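You operate a simulated robot arm through the tools that you are given. There is no shell and no other tool. Be economical: measure what you need, move in short steps, check, and stop when the job is done.

You are at the controls of a simulated robot arm. One attempt, no reset.

TASK
Run about 70 mL of green powder into the small jar with the orange foot.
Fine: stand it in the turntable's pocket, turn to FILL, go by the display, turn back to LOAD; spill none, leave the other small jars.

It is judged by the outcome, as a careful person would: the job done as asked, and still so three seconds after it is handed in. It fails if anything else is knocked over, pushed out of place, dropped, spilled or broken.

THE ROBOT
A 7-joint arm with a two-finger parallel gripper, fixed in place. Base frame: the origin is at the foot of the arm, x ahead of it, y to its left, z up; the work surface is at about z = 0.008. Lengths are in m, angles in degrees, forces in N, time in s.
With the tool pointing down near the work surface it reaches from about 0.22 to 0.58 m from the base axis. Its first joint turns from -66.0 to 66.0 degrees. Payload 2.5 kg.
Tool frame: the origin (TCP) lies between the finger pads and is the grasp point; the fingertips stand 0.023 m ahead of it; z points along the fingers, y is the line along which they close. The gripper opens to 0.094 m. The fingers are 0.038 m wide and 0.01 m thick; the gripper's body (0.054 by 0.096 m) begins 0.039 m behind the TCP.
Orientation is that of the tool frame in the base frame, as a unit quaternion [w, x, y, z]. With the fingers straight down and closing along the base's y, the tool's x points along the base's -x, its y along +y and its z along -z.

THE INTERFACE
- The arm moves only by the tool move_arm. Its argument "plan" is a list of rows, each a list of 7 numbers: the shift along the tool's x, y, z in m, then the turn, a rotation vector about the tool's x, y, z in degrees, then the finger opening in m, from 0 to 0.094. In form: [[x, y, z, ax, ay, az, claw], ...]. A call has 1 to 10 rows; each row shifts and turns the commanded pose from where the row before left it, along the tool's axes as they then stand. Rows are played at 5 a second. More than 0.05 m and 8.6 degrees between two rows, or a gripper value outside its range, and nothing of the call is played. Where a pose cannot be reached the arm comes as near as it can. A force on the tool above 40 N (or 10 N above the force at the start of the call, whichever is more), or a blocked arm, ends the call early, and 0.2 s more pass. The fingers move at their own pace (about 0.108 m/s each) and stop on an object; they squeeze with about 36 N. The grip force told is the motor's: it shows also when the fingers shut on nothing. Time passes only in rows, and 0.2 s behind the last, so rows that do not move let the fingers close. The reply holds the time, the measured pose of the TCP, the force on the tool along the base axes, the opening and the grip force, in the units named above and with some noise, with the torque about the TCP (base axes, N m) and any sound that the robot's microphone picked up, and new pictures: "show" is both (left out), scene, wrist or none.
- Cameras (640 x 400 px; columns grow to the right, rows downward): "scene" is fixed at [0.1462, -0.4267, 0.5583]; the picture's right is [0.57, -0.82, 0.00], its down [-0.35, -0.25, -0.90] and it looks along [0.74, 0.52, -0.43] (base axes); focal length 226 px, centre (320, 200). "wrist" rides on the gripper at [0.086, 0.016, -0.074] in the tool frame; the picture's right is [-0.18, 0.98, 0.00], its down [-0.58, -0.11, -0.81] and it looks along [-0.79, -0.15, 0.59] (tool axes); focal length 243 px, centre (320, 200). There is no depth. A picture from a camera that has moved, and an enlarged one, comes with that camera's place and axes in the base frame and with its lens.
- enlarge(camera, box): a new picture of the part [left, top, right, bottom] of that camera's present view, enlarged. The clock stands still meanwhile.
- job_done(): hands the job in; it is judged then, once.

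Go step by step. Nothing tells you positions but the pictures and the camera data: compare them with the known pose of the tool, close in by small moves and look again before you grip or let go. The budget is 120 turns and 200 pictures, counting those below and the enlarged ones. Unless the task says otherwise, let go and move clear before handing in, and close with one line.

The tools are called after "Emit:" by a JSON object that holds its "api" and its "payload". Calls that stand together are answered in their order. move_arm: Moves the arm, as the interface text tells. Its arguments: {"type":"object","properties":{"plan":{"type":"array","items":{"type":"array","items":{"type":"number"}}},"show":{"type":"string","enum":["both","scene","wrist","none"]}},"required":["plan"]} The other tools are called the same way: enlarge (camera, box) takes an enlarged picture of a part of a camera's view; job_done () hands the job in.

At the start:

```text
time: 0.0
eef_pos: [0.3008, 0.1079, 0.5304]
tcp_rot: [0.0, 0.0, 1.0, 0.0]
ft_force: [0.4, 0.9, 0.2]
moment: [0.02, -0.01, 0.01]
gripper_width: 0.0941
gripper_force: 0.1
```

scene: 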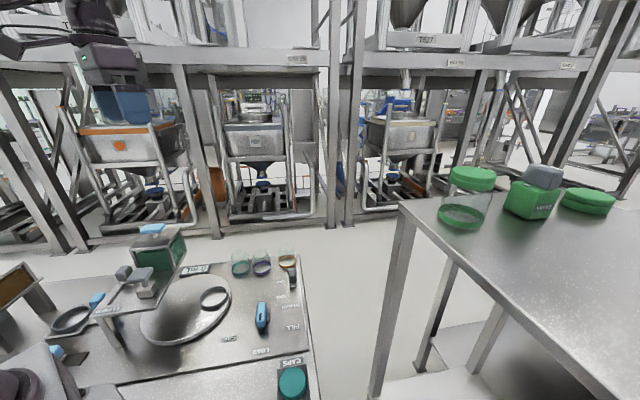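
wrist: 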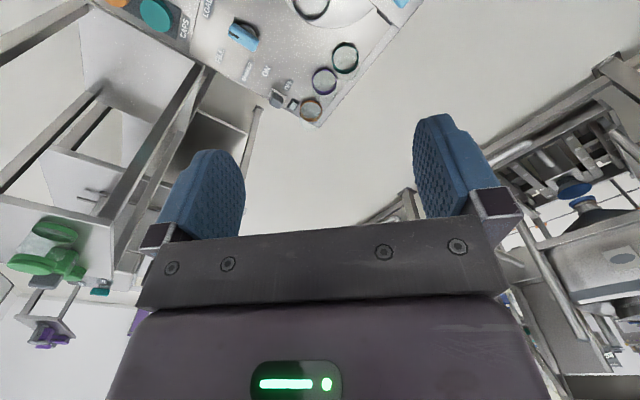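

I see the worktable at lower left with a turntable, a blue knob/lever, three small jars at the right back corner, and a dispenser with green powder. I'll enlarge to understand the layout.

Emit:
{"api": "enlarge", "payload": {"camera": "scene", "box": [0, 210, 320, 400]}}

Emit:
{"api": "enlarge", "payload": {"camera": "scene", "box": [210, 235, 330, 310]}}

Emit:
{"api": "enlarge", "payload": {"camera": "wrist", "box": [100, 0, 420, 140]}}

Emit:
{"api": "enlarge", "payload": {"camera": "scene", "box": [90, 215, 240, 350]}}

```text
2.00 times, centred on (160, 305) of scene
camera zoom: at [0.1462, -0.4267, 0.5583], right [0.57, -0.82, 0.0], down [-0.35, -0.25, -0.9], along [0.74, 0.52, -0.43], focal length 451 px, centre (640, -10)
```

zoom: 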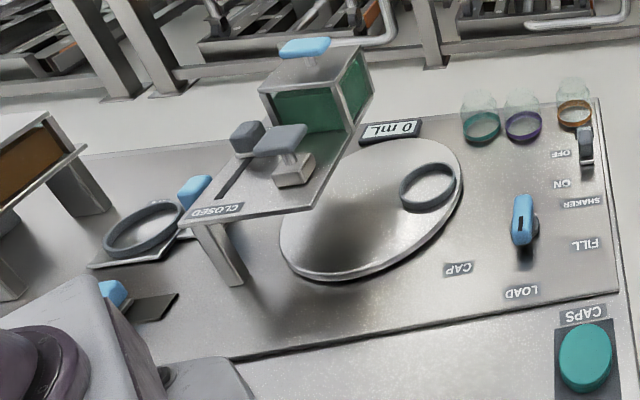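

```text
5.33 times, centred on (270, 272) of scene
camera zoom: at [0.1462, -0.4267, 0.5583], right [0.57, -0.82, 0.0], down [-0.35, -0.25, -0.9], along [0.74, 0.52, -0.43], focal length 1204 px, centre (587, -187)
```

zoom: 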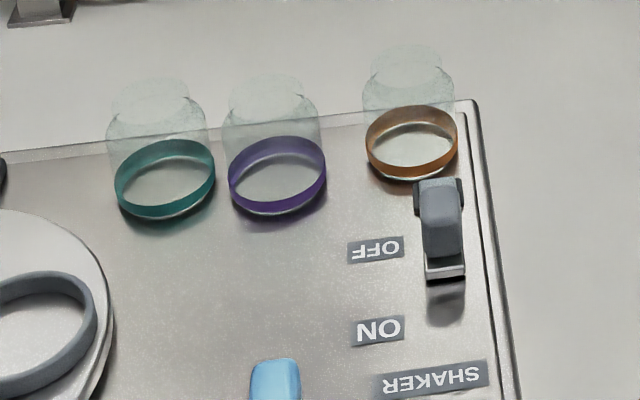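

```text
2.00 times, centred on (260, 70) of wrist
camera zoom: at [0.2151, 0.1242, 0.6059], right [0.18, 0.98, 0.0], down [0.58, -0.11, 0.81], along [0.79, -0.15, -0.59], focal length 485 px, centre (440, 460)
```

zoom: 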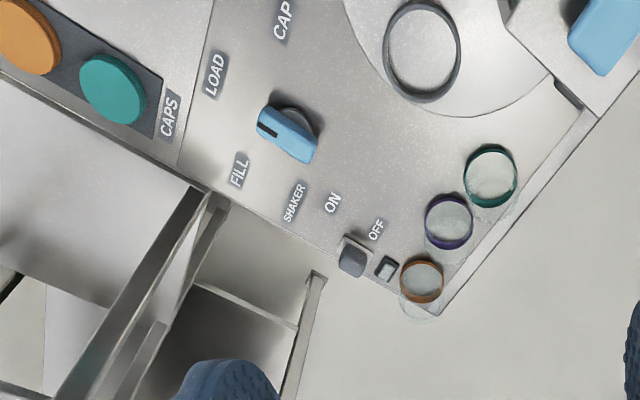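

```text
2.96 times, centred on (165, 282) of scene
camera zoom: at [0.1462, -0.4267, 0.5583], right [0.57, -0.82, 0.0], down [-0.35, -0.25, -0.9], along [0.74, 0.52, -0.43], focal length 669 px, centre (779, -44)
```

zoom: 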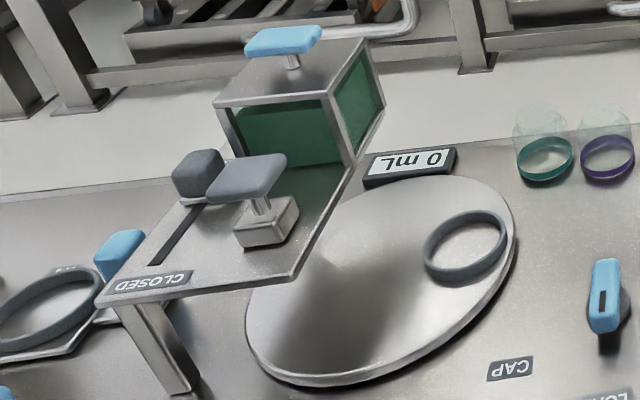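

The orange-foot jar is at about (0.587, 0.026), the knob near (0.38, -0.085), and the turntable centre near (0.29, 0.125). I'll move the wrist camera so it can look at the dispenser.

Emit:
{"api": "move_arm", "payload": {"plan": [[0, -0.05, 0.01, 0, 0, 0, 0.094], [0, -0.05, 0.01, 0, 0, 0, 0.094], [0, -0.05, 0.01, 0, 0, 0, 0.094], [0, -0.05, 0.01, 0, 0, 0, 0.094], [0, -0.05, 0.01, 0, 0, 0, 0.094], [0, 0, 0, 0, 0, -8.5, 0.094], [0, 0, 0, 0, 0, -8.5, 0.094], [0, 0, 0, 0, 0, -8.5, 0.094], [0, 0, 0, 0, 0, -8.5, 0.094], [0, 0, 0, 0, 0, -8.5, 0.094]], "show": "wrist"}}

```text
refused: row 1 steps farther than a row can; nothing moved
```

Emit:
{"api": "move_arm", "payload": {"plan": [[0, -0.048, 0.01, 0, 0, 0, 0.094], [0, -0.048, 0.01, 0, 0, 0, 0.094], [0, -0.048, 0.01, 0, 0, 0, 0.094], [0, -0.048, 0.01, 0, 0, 0, 0.094], [0, -0.048, 0.01, 0, 0, 0, 0.094], [0, 0, 0, 0, 0, -8.5, 0.094], [0, 0, 0, 0, 0, -8.5, 0.094], [0, 0, 0, 0, 0, -8.5, 0.094], [0, 0, 0, 0, 0, -8.5, 0.094], [0, 0, 0, 0, 0, -8.5, 0.094]], "show": "wrist"}}

```text
time: 2.2
eef_pos: [0.301, -0.133, 0.4807]
tcp_rot: [0.001, -0.363, 0.932, 0.0]
ft_force: [0.1, 0.1, -1.4]
moment: [0.01, -0.01, -0.02]
gripper_width: 0.0941
gripper_force: 0.0
camera wrist: at [0.2274, -0.179, 0.5557], right [-0.53, 0.85, 0.0], down [0.5, 0.31, 0.81], along [0.68, 0.43, -0.59], focal length 243 px, centre (320, 200)
```

wrist: 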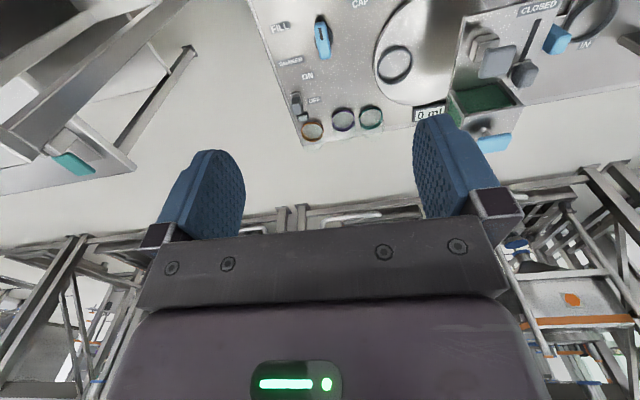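

The camera sees the panel now; I'll enlarge the dispenser and the dial.

Emit:
{"api": "enlarge", "payload": {"camera": "wrist", "box": [400, 0, 640, 150]}}

Emit:
{"api": "enlarge", "payload": {"camera": "wrist", "box": [250, 0, 440, 150]}}

```text
2.67 times, centred on (520, 75) of wrist
camera zoom: at [0.2274, -0.179, 0.5557], right [-0.53, 0.85, 0.0], down [0.5, 0.31, 0.81], along [0.68, 0.43, -0.59], focal length 647 px, centre (-213, 533)
```

zoom: 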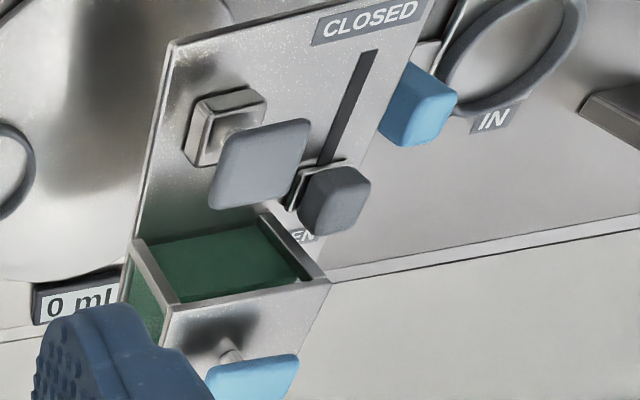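

```text
2.67 times, centred on (345, 75) of wrist
camera zoom: at [0.2274, -0.179, 0.5557], right [-0.53, 0.85, 0.0], down [0.5, 0.31, 0.81], along [0.68, 0.43, -0.59], focal length 647 px, centre (253, 533)
```

zoom: 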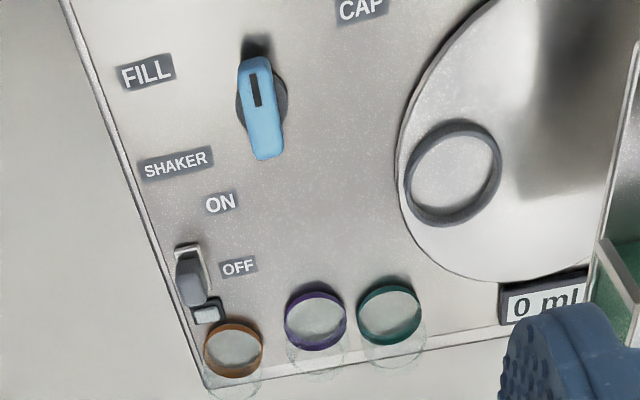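

The slide slot, hopper and paddle need a better view; I'll turn the camera to face +y and move it closer.

Emit:
{"api": "move_arm", "payload": {"plan": [[0, 0, 0.01, 0, 0, -8, 0.094], [0, 0, 0.01, 0, 0, -8, 0.094], [0, 0, 0.01, 0, 0, -8, 0.094], [0, 0, 0.01, 0, 0, -8, 0.094], [0, 0, 0.01, 0, 0, -8, 0.094], [0, 0, 0.01, 0, 0, -7.5, 0.094], [-0.04, 0, 0, 0, 0, 0, 0.094], [-0.04, 0, 0, 0, 0, 0, 0.094], [-0.04, 0, 0, 0, 0, 0, 0.094]], "show": "both"}}

Emit:
{"api": "enlarge", "payload": {"camera": "wrist", "box": [200, 0, 480, 175]}}

```text
time: 4.2
eef_pos: [0.3011, -0.0101, 0.4193]
tcp_rot: [0.0, 0.707, -0.707, -0.001]
ft_force: [0.2, -0.4, -0.3]
moment: [0.0, 0.0, -0.03]
gripper_width: 0.094
gripper_force: 0.0
camera wrist: at [0.2863, -0.0957, 0.4953], right [-0.98, 0.18, 0.0], down [0.11, 0.58, 0.81], along [0.15, 0.79, -0.59], focal length 243 px, centre (320, 200)
```

scene: 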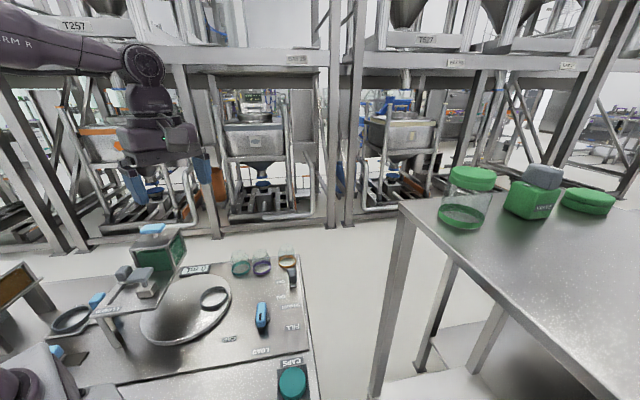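
wrist: 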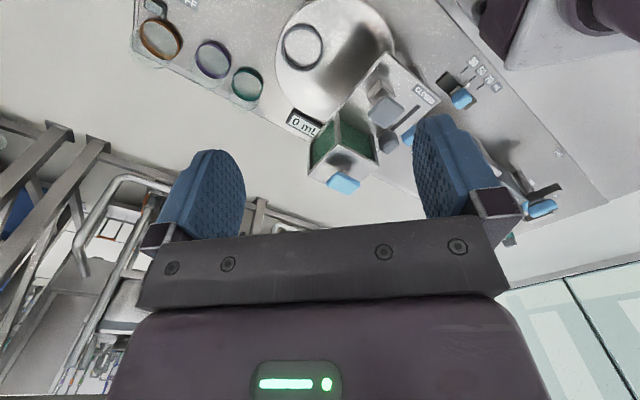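

```text
2.29 times, centred on (340, 88) of wrist
camera zoom: at [0.2863, -0.0957, 0.4953], right [-0.98, 0.18, 0.0], down [0.11, 0.58, 0.81], along [0.15, 0.79, -0.59], focal length 555 px, centre (274, 457)
```

zoom: 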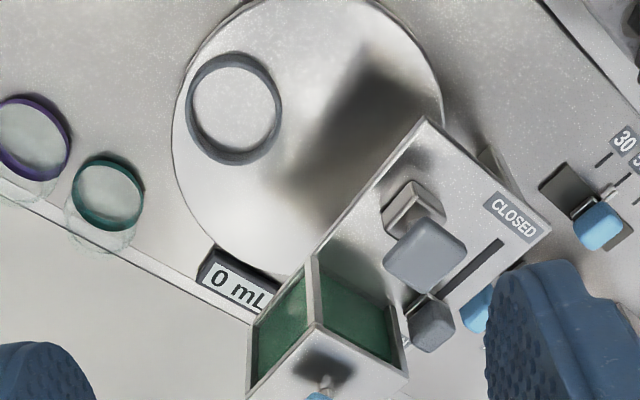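

I'll tilt the camera further down over the dispenser to read its labels.

Emit:
{"api": "move_arm", "payload": {"plan": [[-0.04, 0, 0, 0, 8, 0, 0.094], [-0.04, 0, 0, 0, 8, 0, 0.094], [-0.035, 0, 0, 0, 8, 0, 0.094], [0, 0, 0, 0, 8, 0, 0.094], [0, 0, 0, 0, 0, 0, 0.094]], "show": "wrist"}}

Emit:
{"api": "enlarge", "payload": {"camera": "wrist", "box": [220, 30, 540, 230]}}

```text
time: 5.4
eef_pos: [0.3009, 0.102, 0.404]
tcp_rot: [-0.196, -0.679, 0.68, -0.195]
ft_force: [0.0, 0.4, 0.7]
moment: [-0.02, 0.0, 0.03]
gripper_width: 0.0942
gripper_force: 0.0
camera wrist: at [0.2857, 0.0687, 0.5147], right [-0.98, 0.16, -0.1], down [0.11, 0.92, 0.37], along [0.15, 0.36, -0.92], focal length 243 px, centre (320, 200)
```

wrist: 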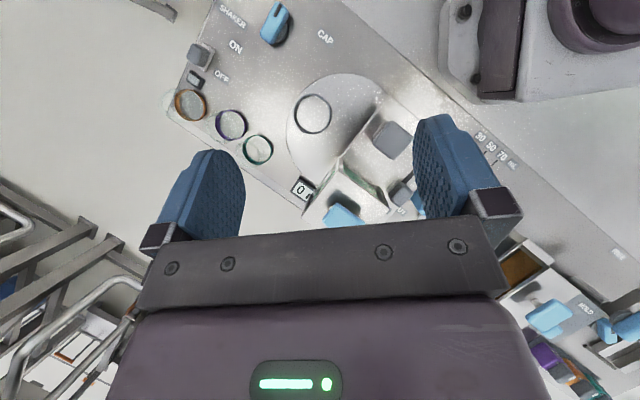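

```text
2.00 times, centred on (380, 130) of wrist
camera zoom: at [0.2857, 0.0687, 0.5147], right [-0.98, 0.16, -0.1], down [0.11, 0.92, 0.37], along [0.15, 0.36, -0.92], focal length 485 px, centre (200, 340)
```

zoom: 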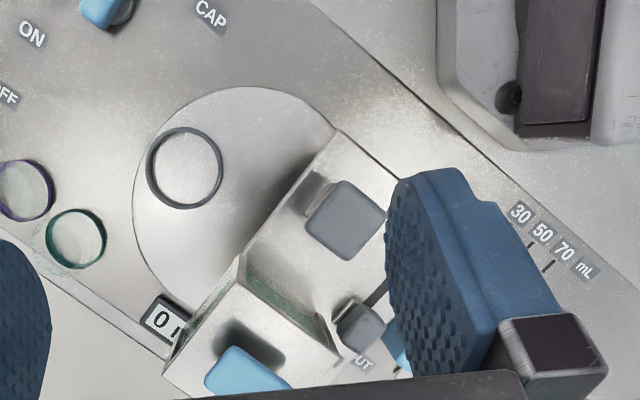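

Labels around the slide are partly hidden; I'll shift the camera further over to clear the fingers.

Emit:
{"api": "move_arm", "payload": {"plan": [[-0.034, 0.02, -0.021, 0, 0, 0, 0.094], [-0.034, 0.02, -0.021, 0, 0, 0, 0.094], [-0.034, 0.02, -0.021, 0, 0, 0, 0.094], [0, 0, 0, 0, 0, 0, 0.094]], "show": "wrist"}}

Emit:
{"api": "enlarge", "payload": {"camera": "wrist", "box": [220, 0, 540, 200]}}

```text
time: 6.4
eef_pos: [0.2403, 0.2193, 0.4019]
tcp_rot: [-0.195, -0.68, 0.68, -0.195]
ft_force: [0.1, 0.4, -0.2]
moment: [0.0, -0.01, -0.01]
gripper_width: 0.0943
gripper_force: 0.0
camera wrist: at [0.2254, 0.1868, 0.5132], right [-0.98, 0.16, -0.1], down [0.11, 0.92, 0.38], along [0.15, 0.36, -0.92], focal length 243 px, centre (320, 200)
```

wrist: 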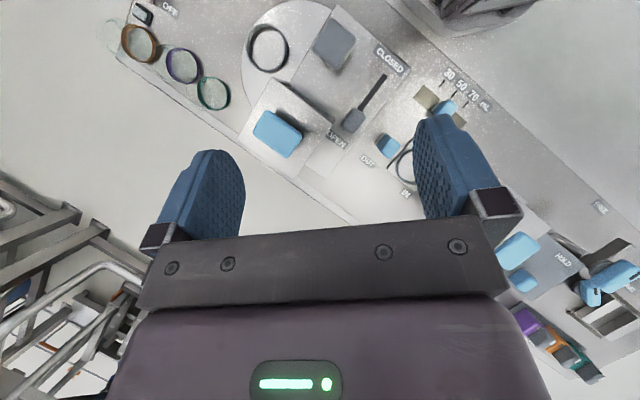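

```text
2.00 times, centred on (380, 100) of wrist
camera zoom: at [0.2254, 0.1868, 0.5132], right [-0.98, 0.16, -0.1], down [0.11, 0.92, 0.38], along [0.15, 0.36, -0.92], focal length 485 px, centre (200, 400)
```

zoom: 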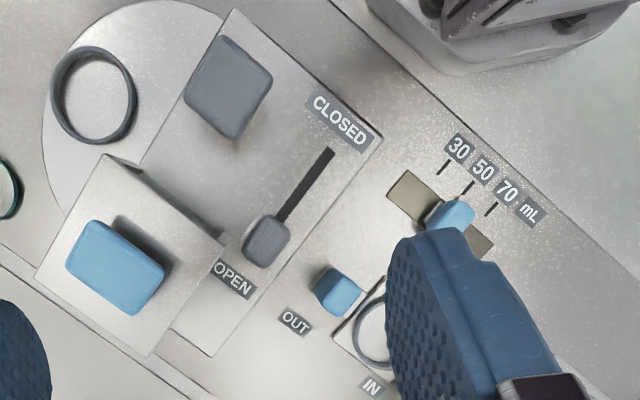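

The gate slot reads CLOSED/OPEN with its knob at the OPEN end. I'll check the other controls to understand the machine.

Emit:
{"api": "enlarge", "payload": {"camera": "wrist", "box": [480, 190, 640, 390]}}

Emit:
{"api": "enlarge", "payload": {"camera": "wrist", "box": [240, 0, 400, 100]}}

Emit:
{"api": "enlarge", "payload": {"camera": "scene", "box": [80, 215, 220, 325]}}

Emit:
{"api": "enlarge", "payload": {"camera": "scene", "box": [0, 250, 120, 400]}}

```text
2.00 times, centred on (560, 290) of wrist
camera zoom: at [0.2254, 0.1868, 0.5132], right [-0.98, 0.16, -0.1], down [0.11, 0.92, 0.38], along [0.15, 0.36, -0.92], focal length 485 px, centre (-160, 20)
```

zoom: 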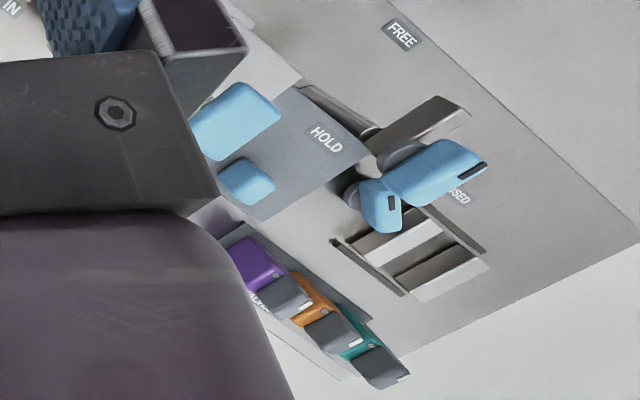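

```text
4.00 times, centred on (320, 50) of wrist
camera zoom: at [0.2254, 0.1868, 0.5132], right [-0.98, 0.16, -0.1], down [0.11, 0.92, 0.38], along [0.15, 0.36, -0.92], focal length 970 px, centre (320, 800)
```

zoom: 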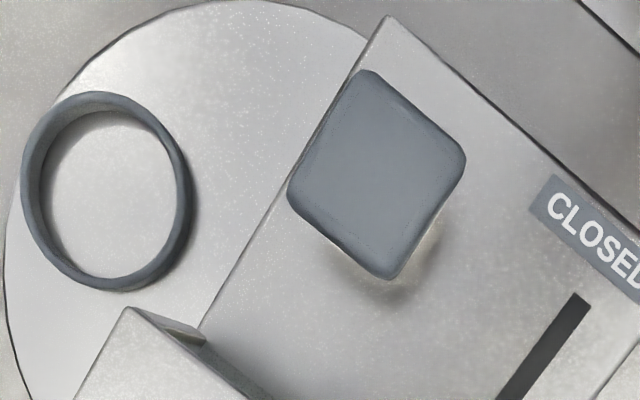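

```text
3.64 times, centred on (150, 270) of scene
camera zoom: at [0.1462, -0.4266, 0.5583], right [0.57, -0.82, 0.0], down [-0.35, -0.25, -0.9], along [0.74, 0.52, -0.43], focal length 821 px, centre (938, -54)
```

zoom: 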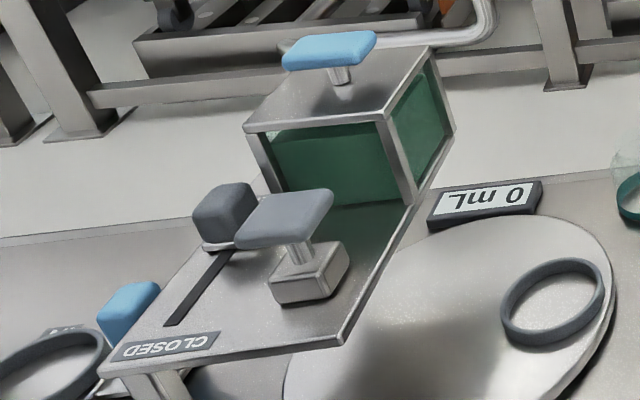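

```text
2.67 times, centred on (60, 325) of scene
camera zoom: at [0.1462, -0.4266, 0.5583], right [0.57, -0.82, 0.0], down [-0.35, -0.25, -0.9], along [0.74, 0.52, -0.43], focal length 602 px, centre (1013, -133)
```

zoom: 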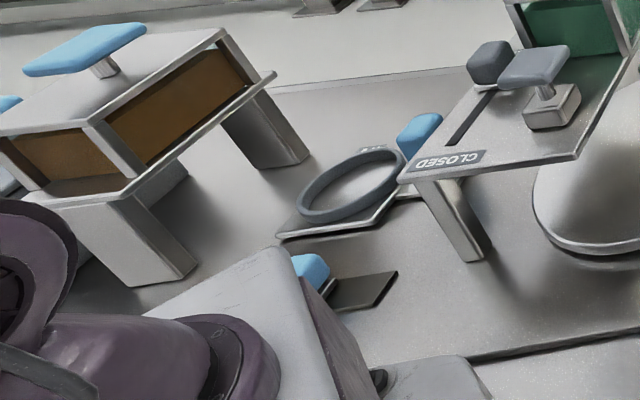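

The layout is clear: the dial points to LOAD (toward the base), and the gate knob sits at OPEN. First I'll straighten the tool and go toward the orange jar.

Emit:
{"api": "move_arm", "payload": {"plan": [[0, 0, 0, 0, -8, 0, 0.094], [0, 0, 0, 0, -8, 0, 0.094], [0, 0, 0, 0, -8, 0, 0.094], [0, 0, 0, 0, -8, 0, 0.094], [0, -0.04, 0, 0, 0, 8, 0.094], [0, -0.04, 0, 0, 0, 8, 0.094], [0, -0.04, 0, 0, 0, 8, 0.094], [0, -0.04, 0, 0, 0, 8, 0.094], [0, -0.04, 0, 0, 0, 8, 0.094], [0, 0, 0, 0, 0, 8, 0.094]], "show": "none"}}

```text
time: 8.6
eef_pos: [0.4292, 0.1668, 0.4022]
tcp_rot: [0.001, -0.358, 0.934, 0.0]
ft_force: [-0.3, 0.8, -0.8]
moment: [0.0, -0.03, 0.01]
gripper_width: 0.0941
gripper_force: 0.1
```

Continuing toward the jar, with the tool yawed about 10° so the fingers fall clear of the purple jar and the switch.

Emit:
{"api": "move_arm", "payload": {"plan": [[0, 0, 0, 0, 0, 8, 0.094], [0, 0, 0, 0, 0, 8, 0.094], [0, 0, 0, 0, 0, 8, 0.094], [0, 0, 0, 0, 0, 8, 0.094], [-0.021, -0.038, 0.02, 0, 0, 0, 0.094], [-0.021, -0.038, 0.02, 0, 0, 0, 0.094], [-0.021, -0.038, 0.02, 0, 0, 0, 0.094], [-0.021, -0.038, 0.02, 0, 0, 0, 0.094], [0, 0, 0.02, 0, 0, 0, 0.094]], "show": "wrist"}}

```text
time: 10.6
eef_pos: [0.5398, 0.0328, 0.3037]
tcp_rot: [0.0, -0.087, 0.996, -0.001]
ft_force: [0.7, -0.2, -0.4]
moment: [0.04, 0.02, -0.03]
gripper_width: 0.0938
gripper_force: 0.1
camera wrist: at [0.452, 0.0336, 0.3792], right [0.01, 1.0, 0.0], down [0.59, -0.01, 0.81], along [0.81, -0.01, -0.59], focal length 243 px, centre (320, 200)
```

wrist: 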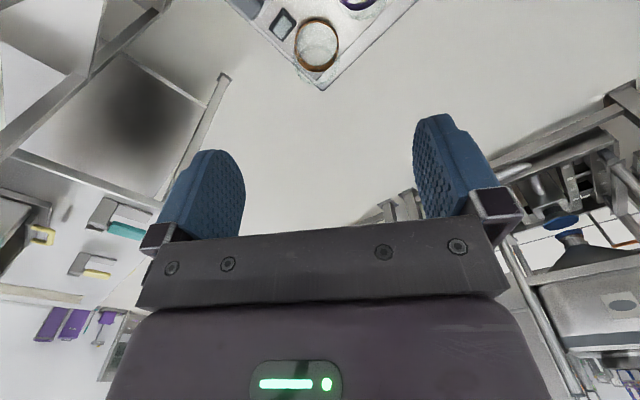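

The jar's foot is at about (0.59, 0.027). I'll tilt the tool 15° outward for reach and come down above it.

Emit:
{"api": "move_arm", "payload": {"plan": [[0, 0, 0, 0, -7.5, 0, 0.094], [0, 0, 0, 0, -7.5, 0, 0.094], [-0.0018, -0.0036, 0.0377, 0, 0, 0, 0.094], [-0.0018, -0.0036, 0.0377, 0, 0, 0, 0.094], [-0.0018, -0.0036, 0.0377, 0, 0, 0, 0.094], [-0.0018, -0.0036, 0.0377, 0, 0, 0, 0.094], [0, 0, 0, 0, 0, 0, 0.094]], "show": "both"}}

Emit:
{"api": "enlarge", "payload": {"camera": "scene", "box": [200, 190, 340, 310]}}

```text
time: 12.2
eef_pos: [0.5856, 0.0251, 0.1592]
tcp_rot: [0.131, -0.086, 0.988, 0.011]
ft_force: [0.4, -0.3, 0.4]
moment: [0.02, 0.0, -0.03]
gripper_width: 0.0939
gripper_force: 0.1
camera wrist: at [0.483, 0.0232, 0.21], right [0.0, 1.0, 0.05], down [0.37, -0.05, 0.93], along [0.93, 0.01, -0.37], focal length 243 px, centre (320, 200)
```

scene: 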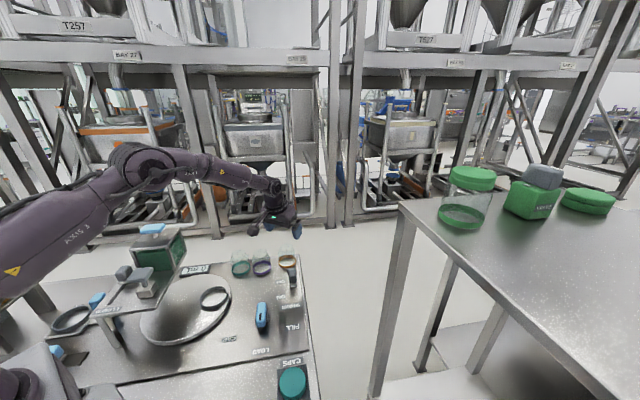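
wrist: 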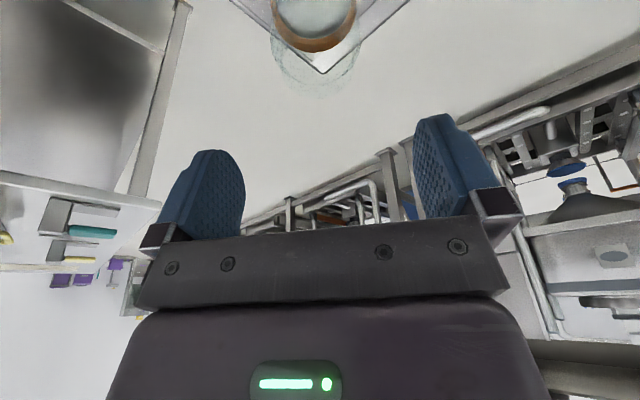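

```text
3.33 times, centred on (270, 250) of scene
camera zoom: at [0.1462, -0.4267, 0.5583], right [0.57, -0.82, 0.0], down [-0.35, -0.25, -0.9], along [0.74, 0.52, -0.43], focal length 752 px, centre (487, 33)
```

zoom: 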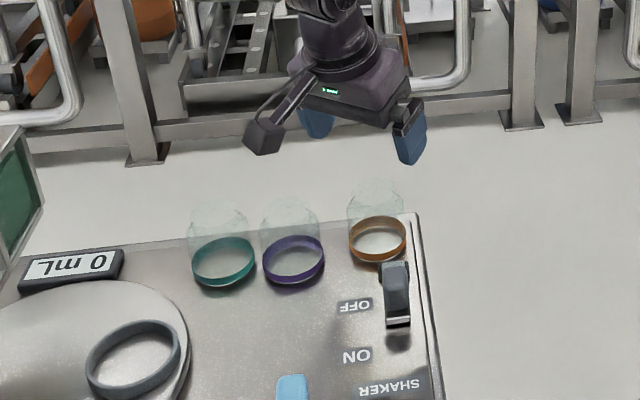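

Triangulation puts the jar at (0.592, 0.026) with its top near z 0.087. I'll descend partway and check.

Emit:
{"api": "move_arm", "payload": {"plan": [[0.005, 0, 0.0255, 0, 0, 0, 0.094], [0.005, 0, 0.0255, 0, 0, 0, 0.094], [0.005, 0, 0.0255, 0, 0, 0, 0.094], [0, 0, 0, 0, 0, 0, 0.094]], "show": "none"}}

Emit:
{"api": "enlarge", "payload": {"camera": "scene", "box": [220, 215, 330, 305]}}

Emit:
{"api": "enlarge", "payload": {"camera": "wrist", "box": [140, 0, 500, 225]}}

```text
time: 13.2
eef_pos: [0.5923, 0.0268, 0.083]
tcp_rot: [0.13, -0.086, 0.988, 0.012]
ft_force: [0.1, 0.7, 0.5]
moment: [0.02, 0.0, 0.01]
gripper_width: 0.0938
gripper_force: 0.0
```

```text
4.44 times, centred on (275, 260) of scene
camera zoom: at [0.1462, -0.4267, 0.5583], right [0.57, -0.82, 0.0], down [-0.35, -0.25, -0.9], along [0.74, 0.52, -0.43], focal length 1003 px, centre (520, -67)
```

zoom: 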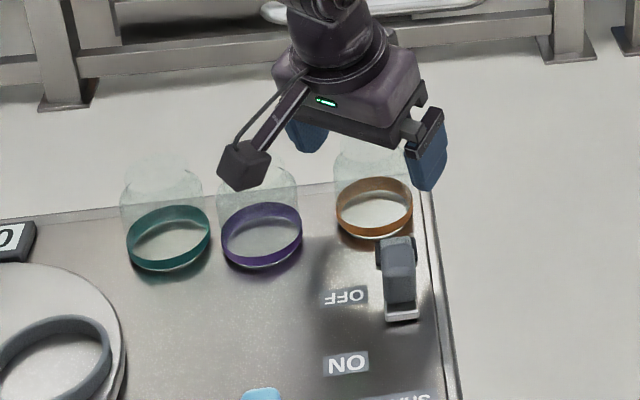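

```text
1.78 times, centred on (320, 112) of wrist
camera zoom: at [0.4886, 0.0242, 0.1324], right [0.0, 1.0, 0.05], down [0.37, -0.05, 0.93], along [0.93, 0.01, -0.37], focal length 431 px, centre (320, 356)
```

zoom: 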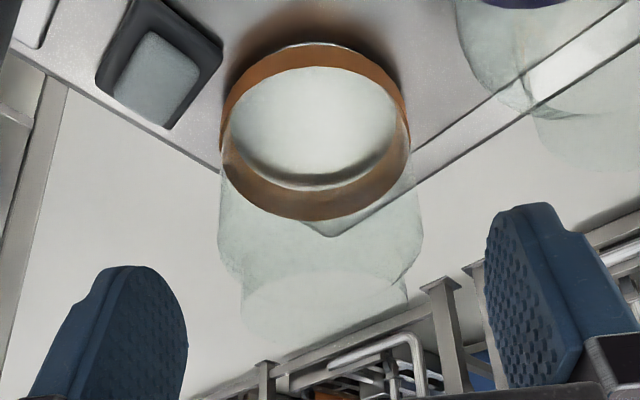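

The jar is centred between the fingers. Descending 2 cm and closing on the jar body.

Emit:
{"api": "move_arm", "payload": {"plan": [[0.0035, 0, 0.0097, 0, 0, 0, 0.094], [0.0035, 0, 0.0097, 0, 0, 0, 0.094], [0, 0, 0, 0, 0, 0, 0.094]], "show": "none"}}

Emit:
{"api": "enlarge", "payload": {"camera": "scene", "box": [220, 215, 330, 305]}}

Emit:
{"api": "enlarge", "payload": {"camera": "wrist", "box": [140, 0, 500, 225]}}

```text
time: 14.0
eef_pos: [0.5896, 0.0281, 0.0635]
tcp_rot: [0.129, -0.086, 0.988, 0.011]
ft_force: [-0.6, -0.3, -0.4]
moment: [-0.02, -0.02, -0.03]
gripper_width: 0.0939
gripper_force: 0.1
```

```text
4.44 times, centred on (275, 260) of scene
camera zoom: at [0.1462, -0.4267, 0.5583], right [0.57, -0.82, 0.0], down [-0.35, -0.25, -0.9], along [0.74, 0.52, -0.43], focal length 1003 px, centre (520, -67)
```

zoom: 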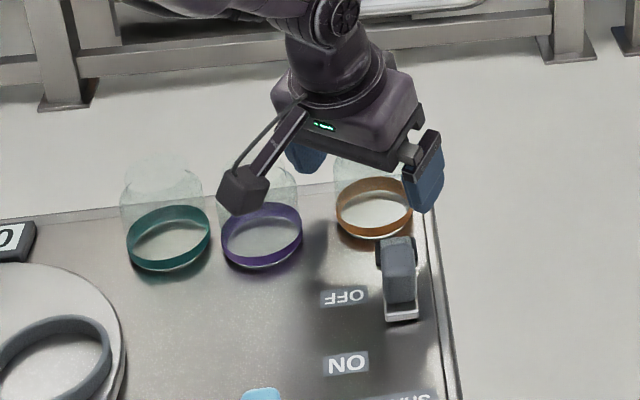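

```text
1.78 times, centred on (320, 112) of wrist
camera zoom: at [0.4859, 0.0256, 0.1129], right [0.0, 1.0, 0.05], down [0.37, -0.05, 0.93], along [0.93, 0.01, -0.37], focal length 431 px, centre (320, 356)
```

zoom: 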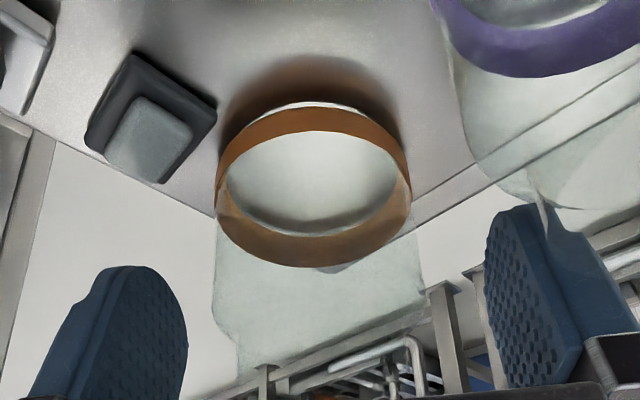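

I'll go 5 mm lower for more contact on the jar body, then close.

Emit:
{"api": "move_arm", "payload": {"plan": [[0.0012, 0, 0.005, 0, 0, 0, 0.094], [0, 0, 0, 0, 0, 0, 0.075], [0, 0, 0, 0, 0, 0, 0.05], [0, 0, 0, 0, 0, 0, 0.04], [0, 0, 0, 0, 0, 0, 0.04]], "show": "wrist"}}

Emit:
{"api": "enlarge", "payload": {"camera": "scene", "box": [220, 215, 330, 305]}}

```text
time: 15.2
eef_pos: [0.5892, 0.0269, 0.0564]
tcp_rot: [0.129, -0.087, 0.988, 0.011]
ft_force: [-0.1, 0.9, 0.3]
moment: [-0.06, -0.02, -0.01]
gripper_width: 0.0584
gripper_force: 35.7
camera wrist: at [0.486, 0.0248, 0.1076], right [0.0, 1.0, 0.05], down [0.37, -0.05, 0.93], along [0.93, 0.01, -0.37], focal length 243 px, centre (320, 200)
```

wrist: 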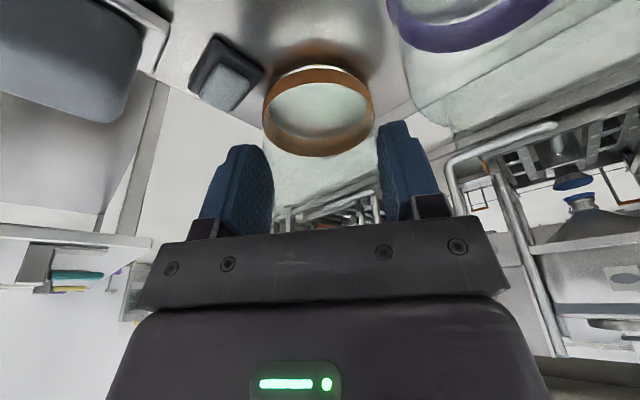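

```text
4.44 times, centred on (275, 260) of scene
camera zoom: at [0.1462, -0.4267, 0.5583], right [0.57, -0.82, 0.0], down [-0.35, -0.25, -0.9], along [0.74, 0.52, -0.43], focal length 1003 px, centre (520, -67)
```

zoom: 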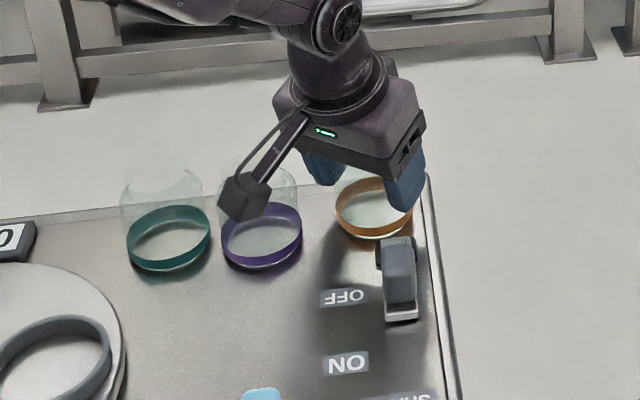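

Gripped at 58 mm. Lifting straight up with the same tilt.

Emit:
{"api": "move_arm", "payload": {"plan": [[-0.0026, 0, -0.0097, 0, 0, 0, 0.04], [-0.0104, 0, -0.0386, 0, 0, 0, 0.04], [-0.0104, 0, -0.0386, 0, 0, 0, 0.04], [-0.0104, 0, -0.0386, 0, 0, 0, 0.04], [0, 0, 0, 0, 0, 0, 0.04]], "show": "both"}}

Emit:
{"api": "enlarge", "payload": {"camera": "scene", "box": [200, 190, 340, 310]}}

```text
time: 16.4
eef_pos: [0.5902, 0.024, 0.1849]
tcp_rot: [0.13, -0.086, 0.988, 0.011]
ft_force: [1.1, 0.7, -1.2]
moment: [-0.02, 0.0, 0.0]
gripper_width: 0.0581
gripper_force: 36.4
camera wrist: at [0.4865, 0.0223, 0.2363], right [0.0, 1.0, 0.05], down [0.37, -0.05, 0.93], along [0.93, 0.01, -0.37], focal length 243 px, centre (320, 200)
```

scene: 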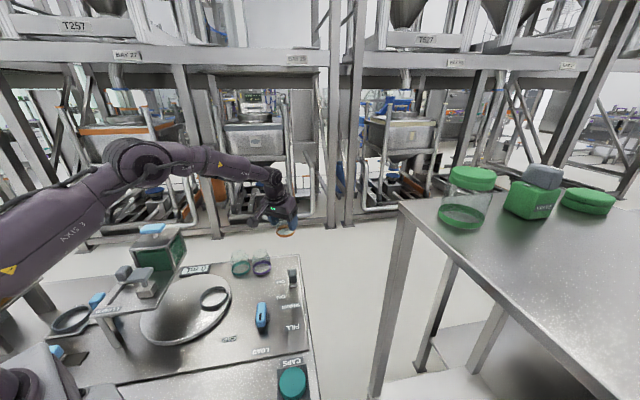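
wrist: 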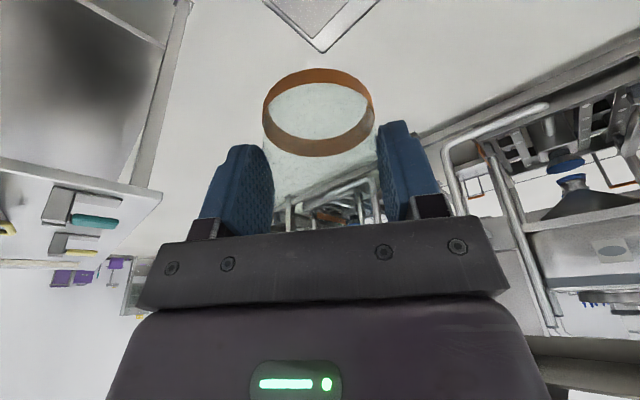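

```text
3.33 times, centred on (270, 250) of scene
camera zoom: at [0.1462, -0.4267, 0.5583], right [0.57, -0.82, 0.0], down [-0.35, -0.25, -0.9], along [0.74, 0.52, -0.43], focal length 752 px, centre (487, 33)
```

zoom: 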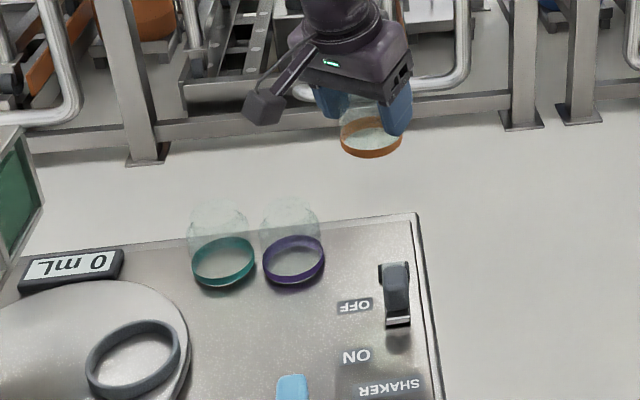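

Jar held upright. Moving back to open space and yawing about the vertical so the camera stays away from the hopper.

Emit:
{"api": "move_arm", "payload": {"plan": [[0.0405, -0.0059, -0.0199, 0, 0, 0, 0.04], [0.0405, -0.0059, -0.0199, 0, 0, 0, 0.04], [0.0405, -0.0059, -0.0199, 0, 0, 0, 0.04], [0.0405, -0.0059, -0.0199, 0, 0, 0, 0.04], [0, 0, 0, -2.07, 0, -7.73, 0.04], [0, 0, 0, -2.07, 0, -7.73, 0.04], [0, 0, 0, -2.07, 0, -7.73, 0.04], [0, 0, 0, -2.07, 0, -7.73, 0.04], [0, 0, 0, -2.07, 0, -7.73, 0.04], [0, 0, 0, -2.07, 0, -7.73, 0.04]], "show": "none"}}

Emit:
{"api": "move_arm", "payload": {"plan": [[0, 0, 0, -2.07, 0, -7.73, 0.04], [0, 0, 0, -2.07, 0, -7.73, 0.04], [0, 0, 0, -2.07, 0, -7.73, 0.04], [0, 0, 0, -2.07, 0, -7.73, 0.04], [0, 0, 0, 0, 0, 0, 0.04]], "show": "both"}}

```text
time: 18.6
eef_pos: [0.4203, -0.0284, 0.2217]
tcp_rot: [0.115, -0.482, 0.866, 0.063]
ft_force: [-0.6, -0.8, -0.9]
moment: [0.0, 0.01, 0.01]
gripper_width: 0.0582
gripper_force: 35.5
```

```text
time: 19.8
eef_pos: [0.4206, -0.0293, 0.2222]
tcp_rot: [-0.093, 0.701, -0.701, -0.092]
ft_force: [-0.2, -0.1, -1.3]
moment: [-0.01, 0.0, 0.01]
gripper_width: 0.0583
gripper_force: 36.1
camera wrist: at [0.4056, -0.1302, 0.2732], right [-0.98, 0.18, 0.05], down [0.11, 0.35, 0.93], along [0.15, 0.92, -0.37], focal length 243 px, centre (320, 200)
```

scene: 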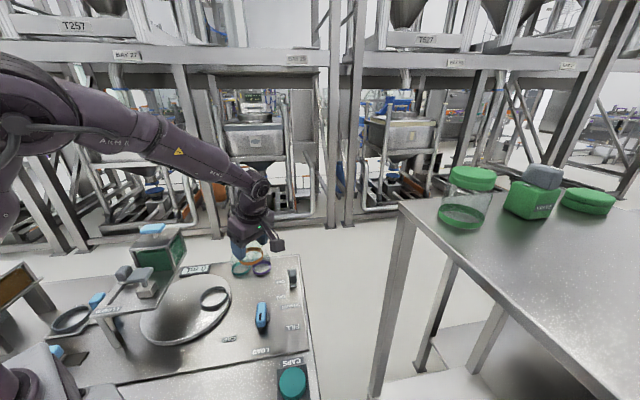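
wrist: 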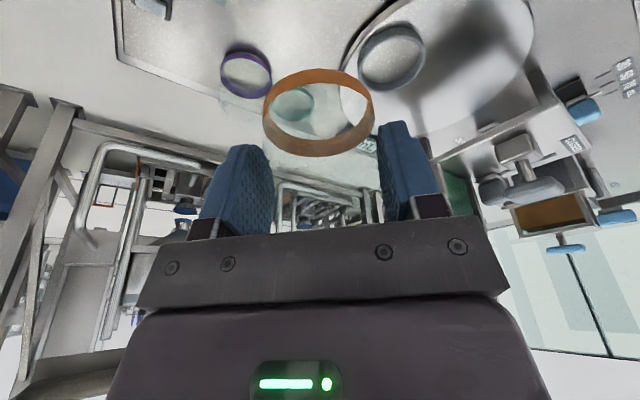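

Pocket ring seen at about (0.350, 0.078). Moving above it at safe height.

Emit:
{"api": "move_arm", "payload": {"plan": [[-0.0225, 0.0176, 0.0216, 0, 0, 0, 0.04], [-0.0225, 0.0176, 0.0216, 0, 0, 0, 0.04], [-0.0225, 0.0176, 0.0216, 0, 0, 0, 0.04], [-0.0225, 0.0176, 0.0216, 0, 0, 0, 0.04], [0, 0, 0, 0, 0, 0, 0.04]], "show": "wrist"}}

Emit:
{"api": "enlarge", "payload": {"camera": "scene", "box": [90, 200, 290, 340]}}

Emit:
{"api": "enlarge", "payload": {"camera": "wrist", "box": [180, 0, 460, 175]}}

```text
time: 21.0
eef_pos: [0.3504, 0.0813, 0.1614]
tcp_rot: [0.092, -0.701, 0.701, 0.092]
ft_force: [0.0, 0.2, -2.4]
moment: [-0.02, -0.03, 0.03]
gripper_width: 0.058
gripper_force: 35.5
camera wrist: at [0.3346, -0.0211, 0.2117], right [-0.98, 0.18, 0.05], down [0.11, 0.35, 0.93], along [0.15, 0.92, -0.37], focal length 243 px, centre (320, 200)
```

wrist: 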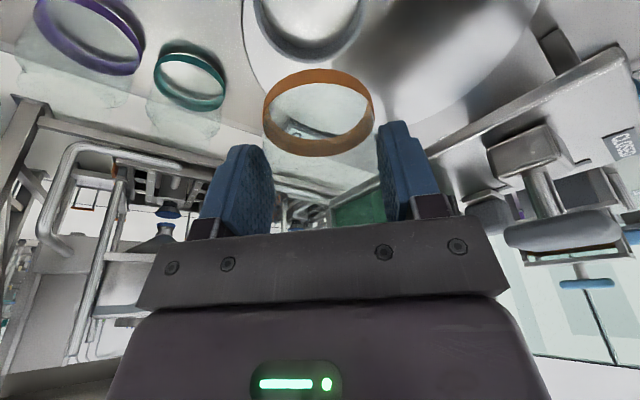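

```text
2.86 times, centred on (190, 270) of scene
camera zoom: at [0.1462, -0.4267, 0.5583], right [0.57, -0.82, 0.0], down [-0.35, -0.25, -0.9], along [0.74, 0.52, -0.43], focal length 645 px, centre (691, 0)
```

zoom: 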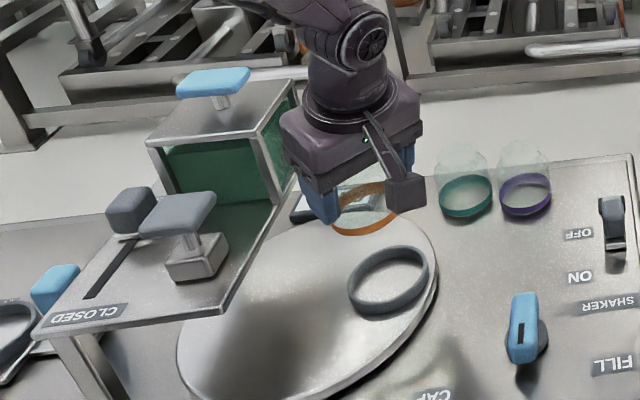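

```text
2.29 times, centred on (320, 88) of wrist
camera zoom: at [0.3346, -0.0211, 0.2117], right [-0.98, 0.18, 0.05], down [0.11, 0.35, 0.93], along [0.15, 0.92, -0.37], focal length 555 px, centre (320, 457)
```

zoom: 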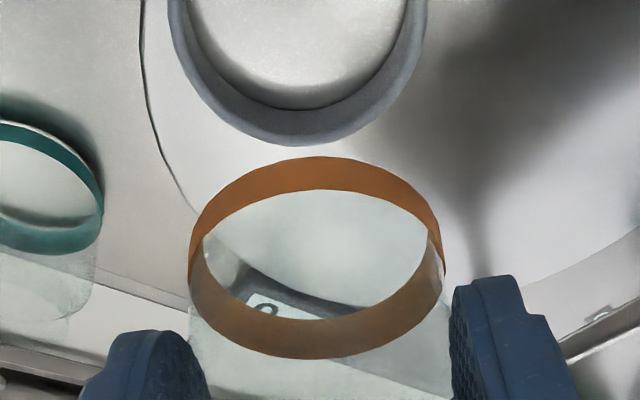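

Alignment looks good (ring ≈ (0.349, 0.080)). Descending to just above the ring.

Emit:
{"api": "move_arm", "payload": {"plan": [[0.006, 0, 0.0225, 0, 0, 0, 0.04], [0.006, 0, 0.0225, 0, 0, 0, 0.04], [0.0055, 0.0005, 0.0175, 0, 0, 0, 0.04], [0, 0, 0, 0, 0, 0, 0.04]], "show": "none"}}

Emit:
{"api": "enlarge", "payload": {"camera": "scene", "box": [160, 240, 270, 330]}}

Emit:
{"api": "enlarge", "payload": {"camera": "wrist", "box": [180, 0, 460, 175]}}

```text
time: 22.0
eef_pos: [0.3488, 0.0812, 0.0967]
tcp_rot: [0.092, -0.701, 0.701, 0.092]
ft_force: [0.3, -0.1, -1.5]
moment: [0.02, -0.02, 0.0]
gripper_width: 0.0579
gripper_force: 36.0
```

```text
4.44 times, centred on (215, 285) of scene
camera zoom: at [0.1462, -0.4267, 0.5583], right [0.57, -0.82, 0.0], down [-0.35, -0.25, -0.9], along [0.74, 0.52, -0.43], focal length 1003 px, centre (787, -178)
```

zoom: 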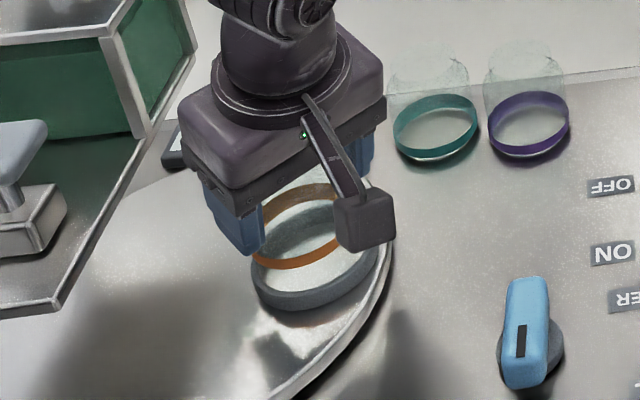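

```text
2.29 times, centred on (320, 88) of wrist
camera zoom: at [0.3337, -0.0215, 0.1476], right [-0.98, 0.18, 0.05], down [0.11, 0.35, 0.93], along [0.15, 0.92, -0.37], focal length 555 px, centre (320, 457)
```

zoom: 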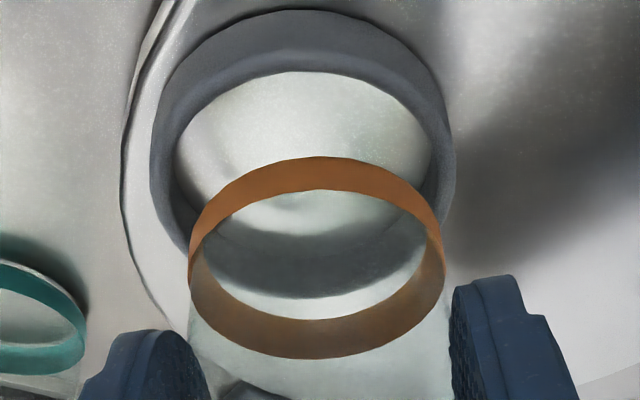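

Jar is about over the ring. I'll nudge +1 mm in x, lower 1 cm more and compare the two circles.

Emit:
{"api": "move_arm", "payload": {"plan": [[0.0026, -0.001, 0.0097, 0, 0, 0, 0.04], [0, 0, 0, 0, 0, 0, 0.04]], "show": "none"}}

Emit:
{"api": "enlarge", "payload": {"camera": "scene", "box": [180, 255, 260, 315]}}

Emit:
{"api": "enlarge", "payload": {"camera": "wrist", "box": [220, 10, 420, 175]}}

```text
time: 22.6
eef_pos: [0.3495, 0.082, 0.0889]
tcp_rot: [-0.093, 0.701, -0.701, -0.092]
ft_force: [-2.3, 0.0, 21.6]
moment: [0.6, 0.36, 0.15]
gripper_width: 0.0582
gripper_force: 35.6
```

```text
6.67 times, centred on (220, 285) of scene
camera zoom: at [0.1461, -0.4267, 0.5583], right [0.57, -0.82, 0.0], down [-0.35, -0.25, -0.9], along [0.74, 0.52, -0.43], focal length 1504 px, centre (987, -367)
```

zoom: 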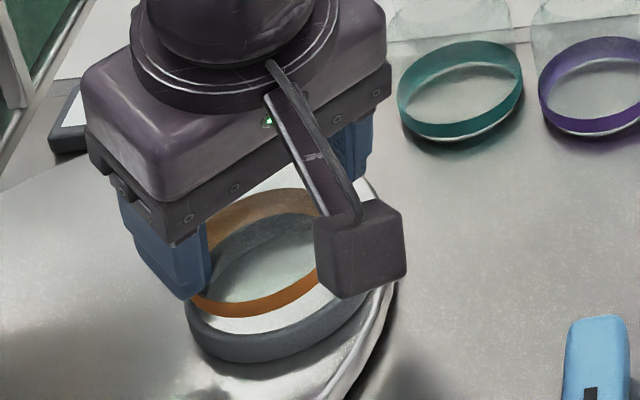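

```text
2.42 times, centred on (320, 92) of wrist
camera zoom: at [0.3342, -0.0213, 0.1383], right [-0.98, 0.18, 0.05], down [0.11, 0.35, 0.93], along [0.15, 0.92, -0.37], focal length 588 px, centre (320, 461)
```

zoom: 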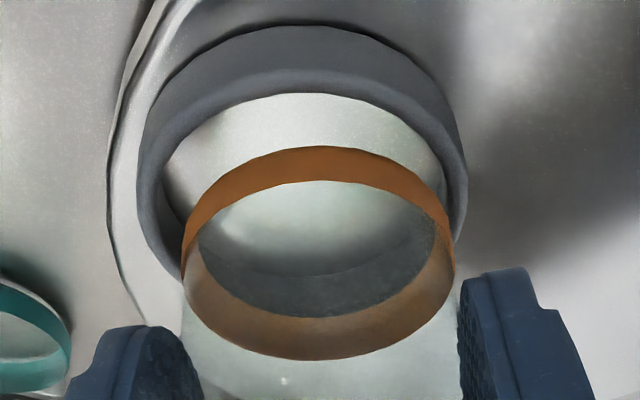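

The foot touched the ring's far rim: the jar is about 10 mm too far in +y. I'll lift 6 mm, shift −y 9.5 mm and +x 1.4 mm, and look again.

Emit:
{"api": "move_arm", "payload": {"plan": [[-0.0016, 0, -0.0068, 0, 0, 0, 0.04], [0.0092, -0.0014, -0.0025, 0, 0, 0, 0.04], [0, 0, 0, 0, 0, 0, 0.04]], "show": "none"}}

Emit:
{"api": "enlarge", "payload": {"camera": "scene", "box": [180, 255, 260, 315]}}

Emit:
{"api": "enlarge", "payload": {"camera": "wrist", "box": [220, 10, 420, 175]}}

```text
time: 23.4
eef_pos: [0.3513, 0.0698, 0.0958]
tcp_rot: [-0.092, 0.702, -0.701, -0.092]
ft_force: [0.4, 0.3, -0.6]
moment: [0.01, 0.01, 0.02]
gripper_width: 0.0581
gripper_force: 35.8
```

```text
6.67 times, centred on (220, 285) of scene
camera zoom: at [0.1462, -0.4267, 0.5583], right [0.57, -0.82, 0.0], down [-0.35, -0.25, -0.9], along [0.74, 0.52, -0.43], focal length 1504 px, centre (987, -367)
```

zoom: 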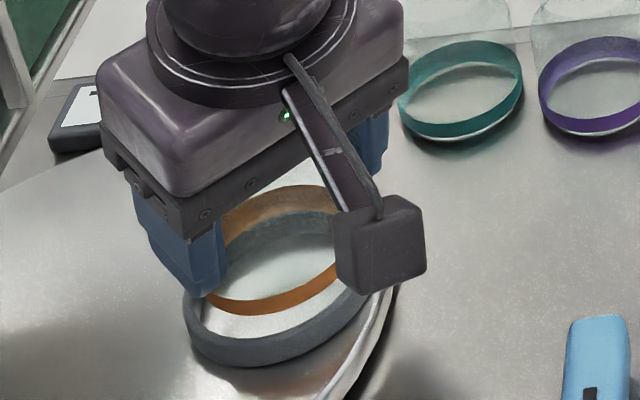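

```text
2.42 times, centred on (320, 92) of wrist
camera zoom: at [0.336, -0.032, 0.1452], right [-0.98, 0.18, 0.05], down [0.11, 0.35, 0.93], along [0.15, 0.92, -0.37], focal length 588 px, centre (320, 461)
```

zoom: 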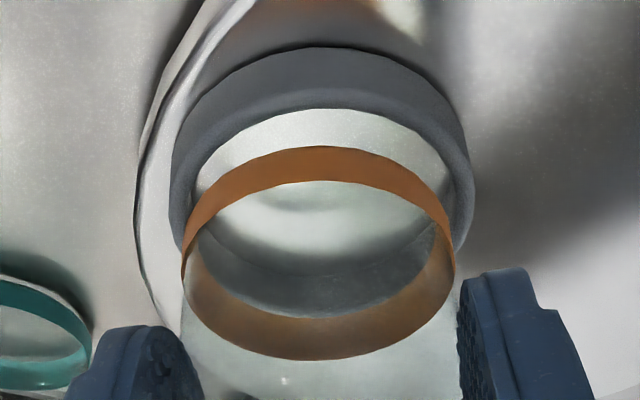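

Now nearly concentric. I'll shift −1 mm in x and descend gently.

Emit:
{"api": "move_arm", "payload": {"plan": [[0.0013, 0.001, 0.0048, 0, 0, 0, 0.04], [0.0009, 0, 0.0034, 0, 0, 0, 0.04], [0.0005, 0, 0.002, 0, 0, 0, 0.04], [0.0005, 0, 0.002, 0, 0, 0, 0.04]], "show": "none"}}

Emit:
{"api": "enlarge", "payload": {"camera": "wrist", "box": [220, 10, 420, 175]}}

```text
time: 24.4
eef_pos: [0.35, 0.072, 0.0823]
tcp_rot: [-0.092, 0.702, -0.701, -0.092]
ft_force: [-2.5, 3.1, 21.9]
moment: [-0.35, -0.21, -0.03]
gripper_width: 0.0586
gripper_force: 35.9
```

```text
2.42 times, centred on (320, 92) of wrist
camera zoom: at [0.3353, -0.0306, 0.1324], right [-0.98, 0.18, 0.05], down [0.11, 0.35, 0.93], along [0.15, 0.92, -0.37], focal length 588 px, centre (320, 461)
```

zoom: 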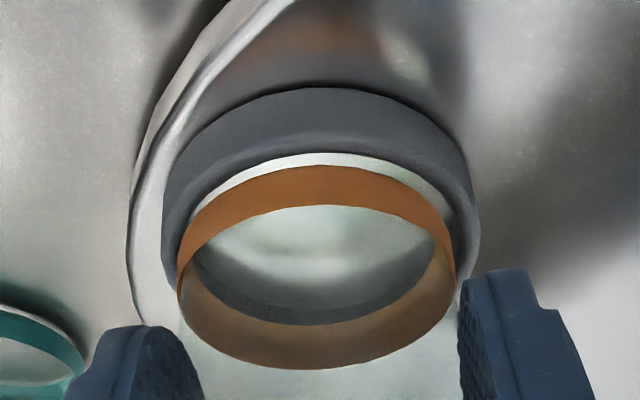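

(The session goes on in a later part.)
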